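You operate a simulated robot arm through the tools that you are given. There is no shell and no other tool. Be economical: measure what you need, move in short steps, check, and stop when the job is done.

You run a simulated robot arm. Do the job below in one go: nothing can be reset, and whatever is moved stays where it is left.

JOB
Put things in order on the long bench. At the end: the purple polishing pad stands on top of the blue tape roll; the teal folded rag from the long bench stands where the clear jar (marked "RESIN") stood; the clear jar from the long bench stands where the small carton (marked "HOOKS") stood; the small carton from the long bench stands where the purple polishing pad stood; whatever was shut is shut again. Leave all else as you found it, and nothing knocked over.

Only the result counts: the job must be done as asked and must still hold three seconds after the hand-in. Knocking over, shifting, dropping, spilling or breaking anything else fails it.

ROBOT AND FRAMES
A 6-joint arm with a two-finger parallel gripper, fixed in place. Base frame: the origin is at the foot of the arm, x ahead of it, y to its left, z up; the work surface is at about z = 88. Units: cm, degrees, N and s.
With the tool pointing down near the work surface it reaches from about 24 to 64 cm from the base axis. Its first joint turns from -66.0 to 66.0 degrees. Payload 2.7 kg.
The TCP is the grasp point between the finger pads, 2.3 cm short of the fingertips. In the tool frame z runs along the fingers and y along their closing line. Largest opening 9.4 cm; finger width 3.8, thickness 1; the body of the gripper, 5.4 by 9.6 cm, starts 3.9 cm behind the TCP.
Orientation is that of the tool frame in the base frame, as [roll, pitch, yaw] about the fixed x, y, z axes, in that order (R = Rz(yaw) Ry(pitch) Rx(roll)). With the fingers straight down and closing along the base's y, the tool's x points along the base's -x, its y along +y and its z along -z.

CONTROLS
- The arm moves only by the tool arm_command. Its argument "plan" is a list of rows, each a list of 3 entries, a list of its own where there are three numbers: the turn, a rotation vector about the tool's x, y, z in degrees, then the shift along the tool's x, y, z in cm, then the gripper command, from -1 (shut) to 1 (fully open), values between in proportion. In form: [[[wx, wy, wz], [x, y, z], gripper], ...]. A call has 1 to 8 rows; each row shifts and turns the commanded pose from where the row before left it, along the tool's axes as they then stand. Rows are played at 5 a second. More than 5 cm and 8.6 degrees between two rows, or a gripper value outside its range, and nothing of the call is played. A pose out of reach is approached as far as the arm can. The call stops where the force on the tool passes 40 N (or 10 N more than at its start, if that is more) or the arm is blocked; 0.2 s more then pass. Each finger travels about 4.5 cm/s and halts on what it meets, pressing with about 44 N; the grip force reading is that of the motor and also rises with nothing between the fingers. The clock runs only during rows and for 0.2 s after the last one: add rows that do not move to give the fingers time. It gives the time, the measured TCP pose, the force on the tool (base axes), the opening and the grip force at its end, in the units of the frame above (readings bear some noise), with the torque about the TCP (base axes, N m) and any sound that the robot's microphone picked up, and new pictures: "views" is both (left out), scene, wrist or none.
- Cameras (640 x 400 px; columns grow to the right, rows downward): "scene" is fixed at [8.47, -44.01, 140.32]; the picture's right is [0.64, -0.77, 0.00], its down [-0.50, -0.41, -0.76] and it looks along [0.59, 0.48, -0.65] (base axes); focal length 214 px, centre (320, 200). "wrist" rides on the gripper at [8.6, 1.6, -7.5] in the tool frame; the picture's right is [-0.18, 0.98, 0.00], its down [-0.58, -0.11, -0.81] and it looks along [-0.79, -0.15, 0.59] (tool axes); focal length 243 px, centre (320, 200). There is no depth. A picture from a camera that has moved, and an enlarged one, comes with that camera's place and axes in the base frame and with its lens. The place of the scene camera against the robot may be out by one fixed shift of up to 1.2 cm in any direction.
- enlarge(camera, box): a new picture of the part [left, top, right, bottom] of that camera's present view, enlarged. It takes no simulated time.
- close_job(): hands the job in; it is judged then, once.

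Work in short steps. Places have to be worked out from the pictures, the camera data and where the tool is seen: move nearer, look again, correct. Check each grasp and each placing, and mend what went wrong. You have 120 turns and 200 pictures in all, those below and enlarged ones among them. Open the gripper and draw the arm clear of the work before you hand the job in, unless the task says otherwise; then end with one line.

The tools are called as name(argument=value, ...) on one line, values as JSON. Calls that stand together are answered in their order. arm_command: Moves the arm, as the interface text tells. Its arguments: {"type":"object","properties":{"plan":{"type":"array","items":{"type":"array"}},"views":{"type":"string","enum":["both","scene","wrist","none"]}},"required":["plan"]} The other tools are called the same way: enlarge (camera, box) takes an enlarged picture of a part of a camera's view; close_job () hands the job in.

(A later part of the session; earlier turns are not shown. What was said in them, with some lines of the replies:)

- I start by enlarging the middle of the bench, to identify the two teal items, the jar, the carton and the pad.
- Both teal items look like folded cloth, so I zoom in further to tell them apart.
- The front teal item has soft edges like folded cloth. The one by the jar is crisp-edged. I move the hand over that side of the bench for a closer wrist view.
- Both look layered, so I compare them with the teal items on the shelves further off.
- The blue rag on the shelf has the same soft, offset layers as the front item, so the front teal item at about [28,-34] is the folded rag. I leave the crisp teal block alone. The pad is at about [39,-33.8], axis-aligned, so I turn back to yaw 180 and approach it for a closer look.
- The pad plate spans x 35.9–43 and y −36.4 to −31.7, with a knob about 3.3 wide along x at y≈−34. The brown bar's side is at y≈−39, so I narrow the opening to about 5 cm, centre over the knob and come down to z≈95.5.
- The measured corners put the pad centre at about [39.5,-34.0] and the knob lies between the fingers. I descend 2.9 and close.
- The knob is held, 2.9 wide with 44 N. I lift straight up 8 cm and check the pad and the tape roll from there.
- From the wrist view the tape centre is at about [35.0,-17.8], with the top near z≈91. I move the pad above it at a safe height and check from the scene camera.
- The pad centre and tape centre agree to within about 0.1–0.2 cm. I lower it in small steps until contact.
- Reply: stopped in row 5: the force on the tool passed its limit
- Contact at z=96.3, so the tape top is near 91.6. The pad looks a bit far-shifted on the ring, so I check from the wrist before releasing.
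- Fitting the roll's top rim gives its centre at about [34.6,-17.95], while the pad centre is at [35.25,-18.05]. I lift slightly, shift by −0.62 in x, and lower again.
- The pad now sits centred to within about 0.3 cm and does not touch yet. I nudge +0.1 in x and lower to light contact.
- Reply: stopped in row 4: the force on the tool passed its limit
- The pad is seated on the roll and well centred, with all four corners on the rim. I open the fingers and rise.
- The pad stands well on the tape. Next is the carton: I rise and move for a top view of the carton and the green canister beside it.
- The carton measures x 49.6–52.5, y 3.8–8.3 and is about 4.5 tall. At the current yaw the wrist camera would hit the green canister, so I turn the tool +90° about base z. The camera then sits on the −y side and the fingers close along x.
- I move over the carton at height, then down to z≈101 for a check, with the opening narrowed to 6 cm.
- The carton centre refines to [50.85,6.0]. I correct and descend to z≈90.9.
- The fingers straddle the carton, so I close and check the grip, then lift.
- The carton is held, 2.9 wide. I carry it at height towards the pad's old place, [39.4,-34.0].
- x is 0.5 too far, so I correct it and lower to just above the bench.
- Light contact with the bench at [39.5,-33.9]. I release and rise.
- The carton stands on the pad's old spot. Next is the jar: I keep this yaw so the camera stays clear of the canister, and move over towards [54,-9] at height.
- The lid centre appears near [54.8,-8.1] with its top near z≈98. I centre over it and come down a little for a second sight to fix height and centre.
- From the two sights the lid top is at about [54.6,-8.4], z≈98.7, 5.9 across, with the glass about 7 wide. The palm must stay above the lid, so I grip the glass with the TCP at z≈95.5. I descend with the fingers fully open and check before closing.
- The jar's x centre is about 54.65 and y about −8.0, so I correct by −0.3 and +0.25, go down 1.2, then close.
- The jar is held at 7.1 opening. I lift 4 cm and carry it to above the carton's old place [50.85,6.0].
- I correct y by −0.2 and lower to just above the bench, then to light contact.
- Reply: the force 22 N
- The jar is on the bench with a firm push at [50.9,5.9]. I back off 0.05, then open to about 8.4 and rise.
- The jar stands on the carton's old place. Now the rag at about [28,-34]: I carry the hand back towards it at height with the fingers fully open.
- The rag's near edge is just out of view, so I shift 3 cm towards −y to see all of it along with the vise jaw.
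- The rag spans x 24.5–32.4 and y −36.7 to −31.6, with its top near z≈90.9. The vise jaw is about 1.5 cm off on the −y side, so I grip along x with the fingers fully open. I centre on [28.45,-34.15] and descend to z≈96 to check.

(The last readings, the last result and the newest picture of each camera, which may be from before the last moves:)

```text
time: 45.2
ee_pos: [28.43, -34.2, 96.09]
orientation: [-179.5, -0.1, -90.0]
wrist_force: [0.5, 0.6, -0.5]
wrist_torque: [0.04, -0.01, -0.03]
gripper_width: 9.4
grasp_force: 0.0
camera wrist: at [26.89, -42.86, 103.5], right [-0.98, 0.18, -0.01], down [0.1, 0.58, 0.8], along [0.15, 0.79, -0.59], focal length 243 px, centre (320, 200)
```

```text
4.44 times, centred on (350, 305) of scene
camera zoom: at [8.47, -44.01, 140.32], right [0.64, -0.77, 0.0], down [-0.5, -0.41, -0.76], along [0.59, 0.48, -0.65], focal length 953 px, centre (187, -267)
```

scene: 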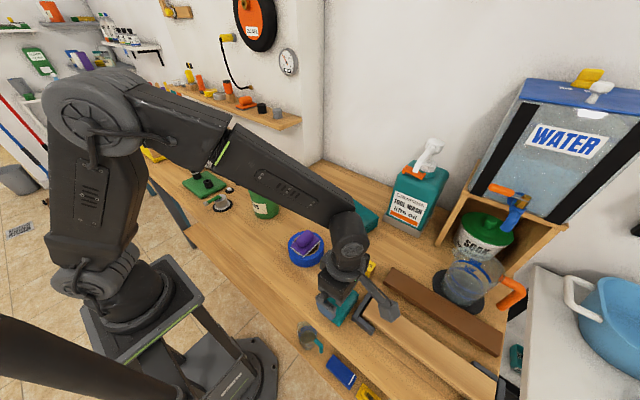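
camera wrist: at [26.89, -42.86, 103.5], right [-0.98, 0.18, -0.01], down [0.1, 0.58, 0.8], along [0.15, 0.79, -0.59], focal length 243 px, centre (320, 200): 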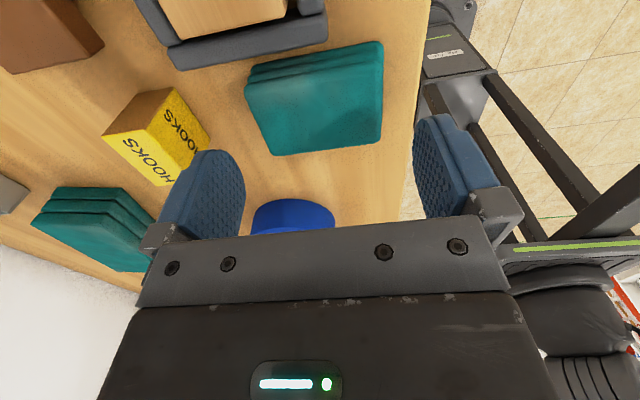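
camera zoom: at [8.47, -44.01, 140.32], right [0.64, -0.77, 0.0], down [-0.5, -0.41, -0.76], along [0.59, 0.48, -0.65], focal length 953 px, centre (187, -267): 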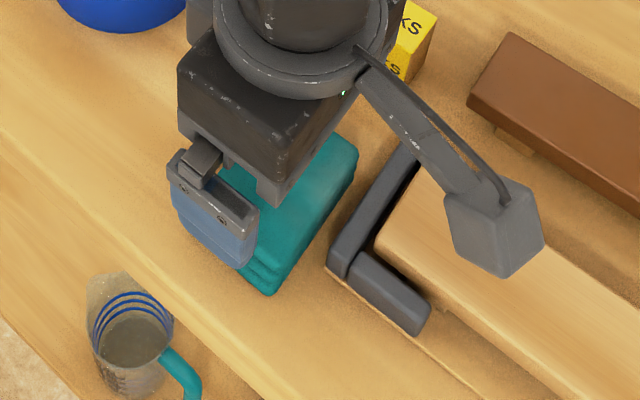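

The centre [28.4,-34.25] is confirmed, so I descend to z≈90.9 and close.

arm_command(plan=[[[0, 0, 0], [0.05, 0.02, 2.5], 1], [[0, 0, 0], [0, 0, 2], 1], [[0, 0, 0], [0, 0, 0.7], 1], [[0, 0, 0], [0, 0, 0], 1], [[0, 0, 0], [0, 0, 0], 0.4], [[0, 0, 0], [0, 0, 0], -0.5], [[0, 0, 0], [0, 0, 0], -1], [[0, 0, 0], [0, 0, 0], -1]])

enlarge(camera="wrist", box=[160, 40, 480, 240])

```text
time: 47.0
ee_pos: [28.4, -34.2, 90.8]
orientation: [-179.5, -0.2, -89.9]
wrist_force: [0.2, -0.3, -0.6]
wrist_torque: [0.03, 0.0, 0.01]
gripper_width: 7.87
grasp_force: 44.3
camera wrist: at [26.83, -42.88, 98.22], right [-0.98, 0.18, -0.01], down [0.1, 0.58, 0.8], along [0.15, 0.79, -0.59], focal length 243 px, centre (320, 200)
```

scene: 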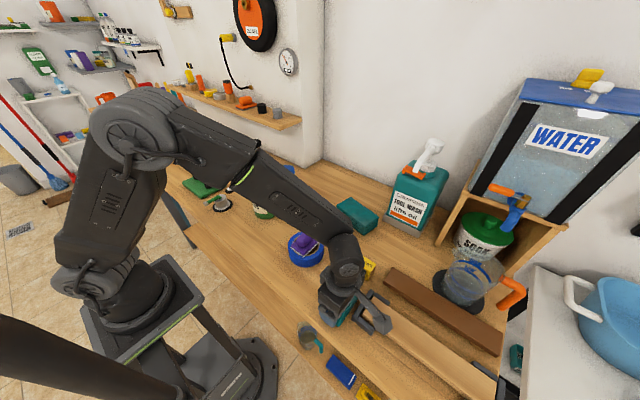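
wrist: 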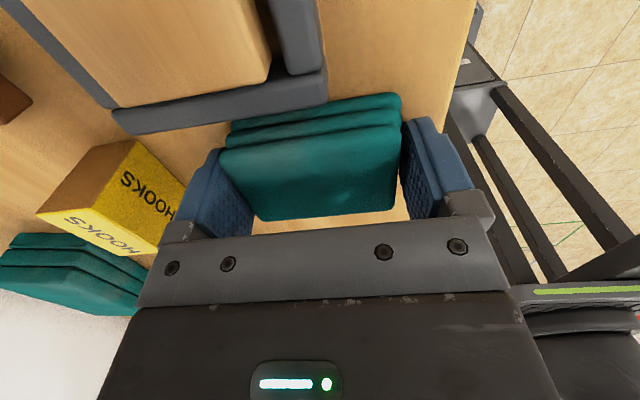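

```text
2.00 times, centred on (320, 140) of wrist
camera zoom: at [26.83, -42.88, 98.22], right [-0.98, 0.18, -0.01], down [0.1, 0.58, 0.8], along [0.15, 0.79, -0.59], focal length 485 px, centre (320, 320)
```

zoom: 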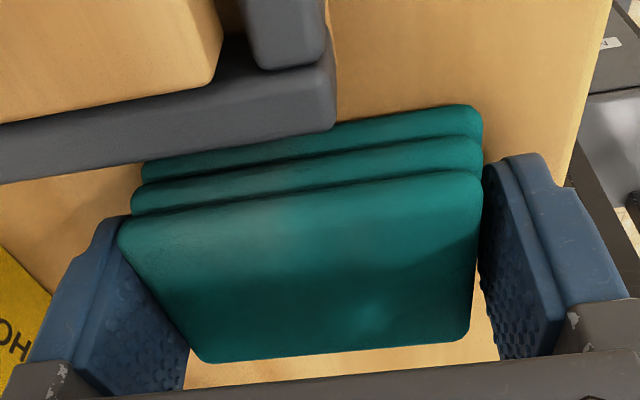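

The rag is held, 7.9 wide. I lift straight up, clear of the vise.

arm_command(plan=[[[0, 0, 0], [0, 0, -1.5], -1], [[0, 0, 0], [0, 0, -2.5], -1], [[0, 0, 0], [0, 0, -4], -1], [[0, 0, 0], [0, 0, -4], -1], [[0, 0, 0], [0, 0, -2], -1], [[0, 0, 0], [0, 0, 0], -1]])

```text
time: 48.4
ee_pos: [28.41, -34.25, 104.77]
orientation: [-179.5, -0.2, -90.0]
wrist_force: [0.0, -0.7, -0.1]
wrist_torque: [0.02, 0.01, 0.01]
gripper_width: 7.89
grasp_force: 43.8
camera wrist: at [26.75, -42.82, 112.21], right [-0.98, 0.18, -0.01], down [0.1, 0.58, 0.8], along [0.15, 0.79, -0.59], focal length 243 px, centre (320, 200)
```

scene: 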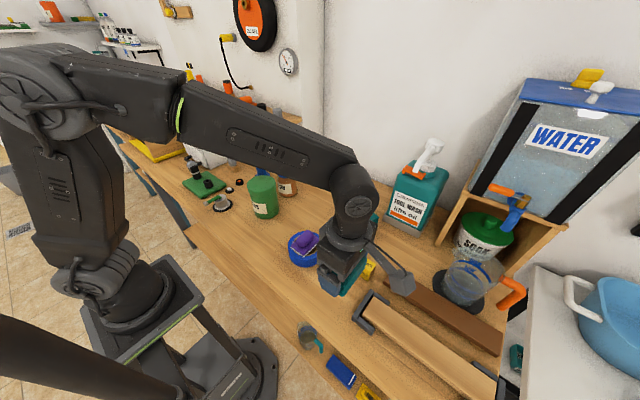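
wrist: 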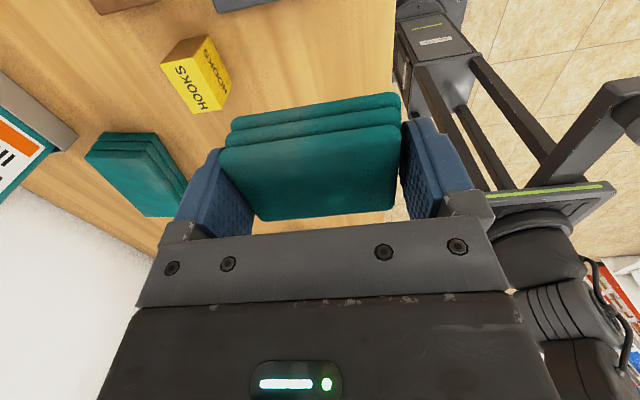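

The rag lifts whole. I carry it diagonally to above the jar's old place [54.6,-8.0].

arm_command(plan=[[[0, 0, 0], [-3.3, -3.28, 0], -1], [[0, 0, 0], [-3.3, -3.28, 0], -1], [[0, 0, 0], [-3.3, -3.28, 0], -1], [[0, 0, 0], [-3.3, -3.28, 0], -1], [[0, 0, 0], [-3.3, -3.28, 0], -1], [[0, 0, 0], [-3.3, -3.28, 0], -1], [[0, 0, 0], [-3.3, -3.28, 0], -1], [[0, 0, 0], [-3.1, -3.24, 0], -1]], views="none")

arm_command(plan=[[[0, 0, 0], [0, 0, 4.5], -1], [[0, 0, 0], [0, 0, 4.5], -1], [[0, 0, 0], [0, 0, 2.5], -1], [[0, 0, 0], [0, 0, 0], -1]])

enlarge(camera="scene", box=[280, 130, 380, 230])

```text
time: 50.2
ee_pos: [54.35, -7.88, 104.99]
orientation: [-179.5, -0.1, -89.9]
wrist_force: [0.0, -0.1, -0.3]
wrist_torque: [0.01, 0.0, -0.02]
gripper_width: 7.9
grasp_force: 44.0
```

```text
time: 51.2
ee_pos: [54.64, -7.99, 93.45]
orientation: [-179.4, -0.3, -89.8]
wrist_force: [-0.1, -0.1, -0.3]
wrist_torque: [-0.01, -0.01, -0.03]
gripper_width: 7.9
grasp_force: 43.7
camera wrist: at [53.02, -16.63, 100.86], right [-0.98, 0.18, -0.01], down [0.1, 0.58, 0.8], along [0.15, 0.79, -0.59], focal length 243 px, centre (320, 200)
```

scene: 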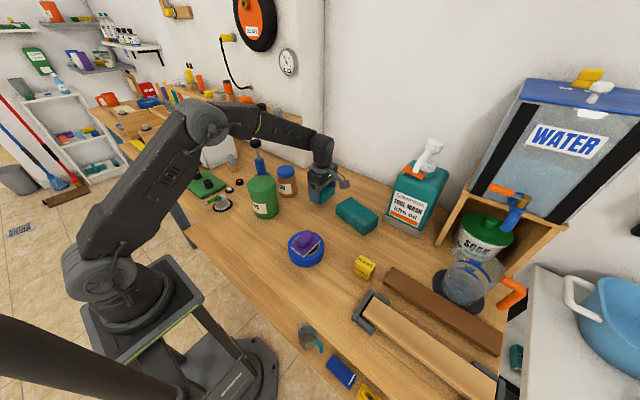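
wrist: 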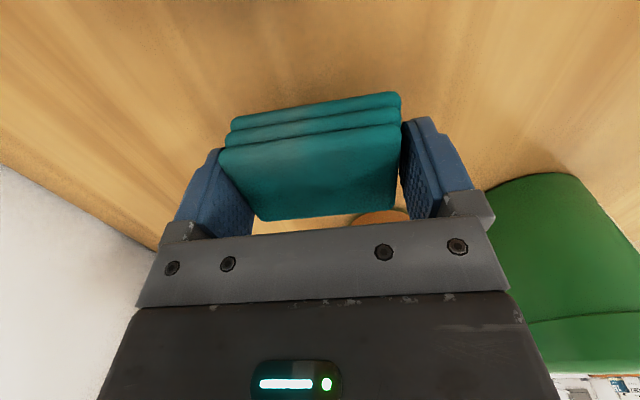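

```text
4.00 times, centred on (330, 180) of scene
camera zoom: at [8.47, -44.01, 140.32], right [0.64, -0.77, 0.0], down [-0.5, -0.41, -0.76], along [0.59, 0.48, -0.65], focal length 858 px, centre (280, 280)
```

zoom: 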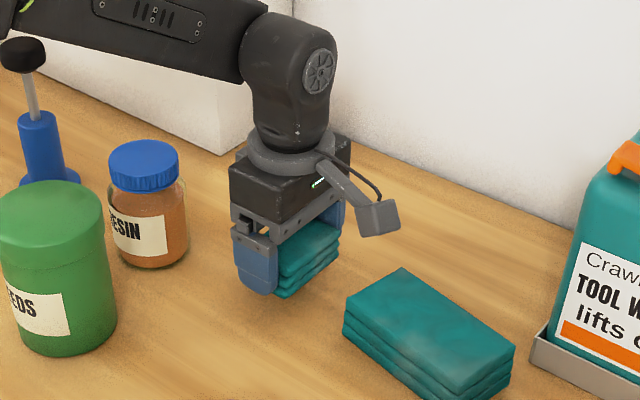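

The rag is positioned above the place, so I lower it to light contact.

arm_command(plan=[[[0, 0, 0], [0, 0, 1.5], -1], [[0, 0, 0], [0, 0, 0.8], -1], [[0, 0, 0], [0, 0, 0.2], -1], [[0, 0, 0], [0, 0, 0.1], -1], [[0, 0, 0], [0, 0, 0], -1]], views="none")

```text
time: 52.4
ee_pos: [54.52, -8.01, 90.79]
orientation: [-179.6, -0.2, -90.0]
wrist_force: [-0.7, 0.1, 3.1]
wrist_torque: [0.0, 0.14, 0.0]
gripper_width: 7.9
grasp_force: 44.0
```

Light contact at [54.5,-8.0]. I release and rise.

arm_command(plan=[[[0, 0, 0], [0, 0, 0], 1], [[0, 0, 0], [0, 0, 0], 1], [[0, 0, 0], [0, 0, 0], 1], [[0, 0, 0], [0, 0, -2], 1], [[0, 0, 0], [0, 0, -4], 1], [[0, 0, 0], [0, 0, -4.5], 1], [[0, 0, 0], [0, 0, -4.5], 1], [[0, 0, 0], [0, 4, -2], 1]])

enlarge(camera="scene", box=[240, 150, 400, 250])

enlarge(camera="wrist", box=[160, 0, 480, 200])

```text
time: 54.2
ee_pos: [50.52, -7.9, 107.85]
orientation: [-179.5, -0.2, -89.8]
wrist_force: [-0.4, 0.4, 0.2]
wrist_torque: [0.01, -0.03, -0.01]
gripper_width: 9.39
grasp_force: 0.1
camera wrist: at [48.85, -16.61, 115.19], right [-0.98, 0.18, -0.01], down [0.1, 0.58, 0.8], along [0.15, 0.79, -0.59], focal length 243 px, centre (320, 200)
```

scene: 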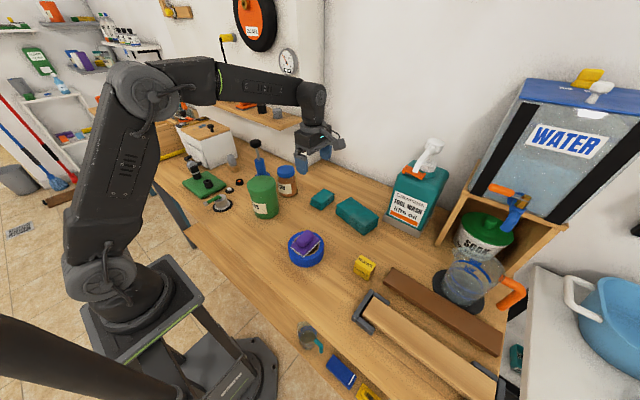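
wrist: 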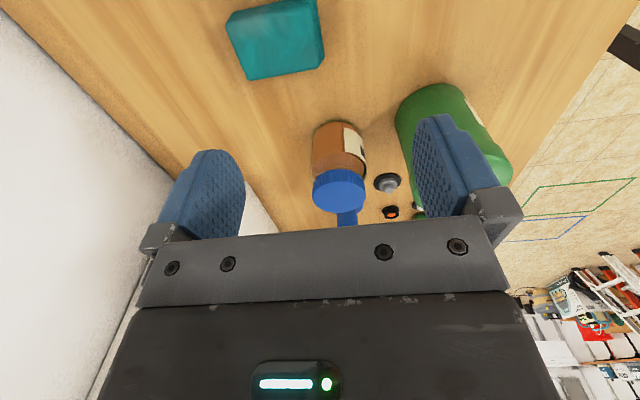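

```text
4.00 times, centred on (320, 200) of scene
camera zoom: at [8.47, -44.01, 140.32], right [0.64, -0.77, 0.0], down [-0.5, -0.41, -0.76], along [0.59, 0.48, -0.65], focal length 858 px, centre (320, 200)
```

zoom: 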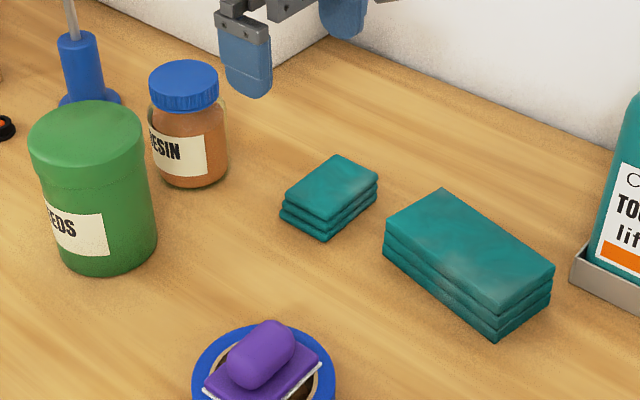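

```text
2.00 times, centred on (320, 100) of wrist
camera zoom: at [48.85, -16.61, 115.19], right [-0.98, 0.18, -0.01], down [0.1, 0.58, 0.8], along [0.15, 0.79, -0.59], focal length 485 px, centre (320, 400)
```

zoom: 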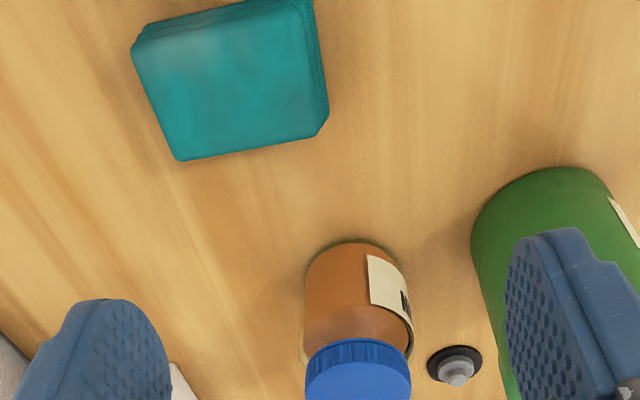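

The rag base in the picture coincides with where the jar's base was, and the jar is where the carton was. I raise and draw the arm back, then make a last check of everything.

arm_command(plan=[[[0, 0, 0], [0, 0, -4], 1], [[0, 0, 0], [0, 0, -4], 1], [[0, 0, 0], [0, 0, -4], 1], [[0, 0, 0], [0, 4, -2], 1], [[0, 0, 0], [0, 4, -2], 1], [[0, 0, 0], [0, 4, 0], 1], [[0, 0, 0], [0, 0, 0], 1]], views="scene")

enlarge(camera="scene", box=[280, 230, 440, 330])

enlarge(camera="scene", box=[230, 150, 390, 250])

```text
time: 55.8
ee_pos: [38.13, -7.89, 123.61]
orientation: [-179.4, -0.2, -89.9]
wrist_force: [0.1, -0.3, 0.7]
wrist_torque: [-0.04, 0.0, 0.0]
gripper_width: 9.38
grasp_force: 0.0
```

scene: 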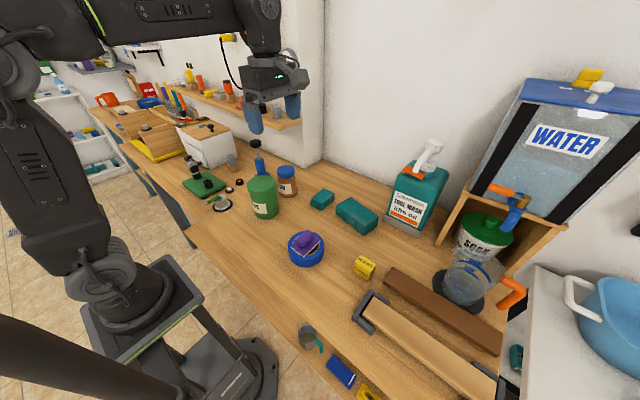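

```text
4.00 times, centred on (360, 280) of scene
camera zoom: at [8.47, -44.01, 140.32], right [0.64, -0.77, 0.0], down [-0.5, -0.41, -0.76], along [0.59, 0.48, -0.65], focal length 858 px, centre (160, -120)
```

zoom: 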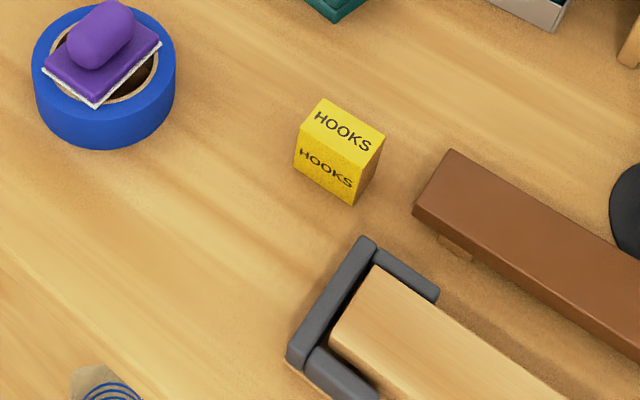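

```text
4.00 times, centred on (310, 200) of scene
camera zoom: at [8.47, -44.01, 140.32], right [0.64, -0.77, 0.0], down [-0.5, -0.41, -0.76], along [0.59, 0.48, -0.65], focal length 858 px, centre (360, 200)
```

zoom: 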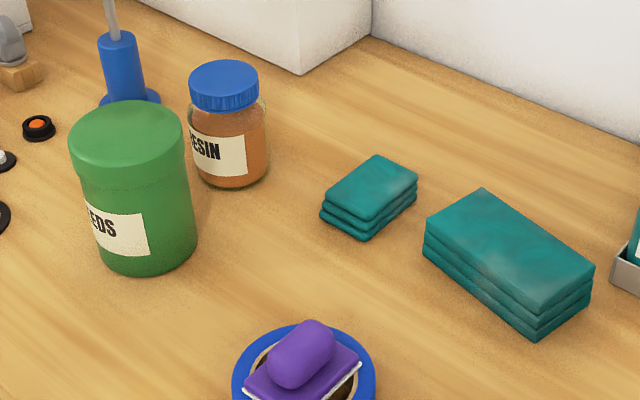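

All four items are in place and upright, the tape, canister, vise and teal block have not moved, and the arm is clear with the gripper open. I hand in the job.

close_job()

```text
The job is handed in.
```

I handed the job in with all four items upright in their new places. The pad is on the tape roll, the carton where the pad stood, the jar where the carton stood, and the soft teal folded rag where the jar stood. Two teal items looked like rags; I judged the crisp-edged block next to the jar not to be the rag and left it alone. I opened nothing, and nothing else looked moved in the final pictures.
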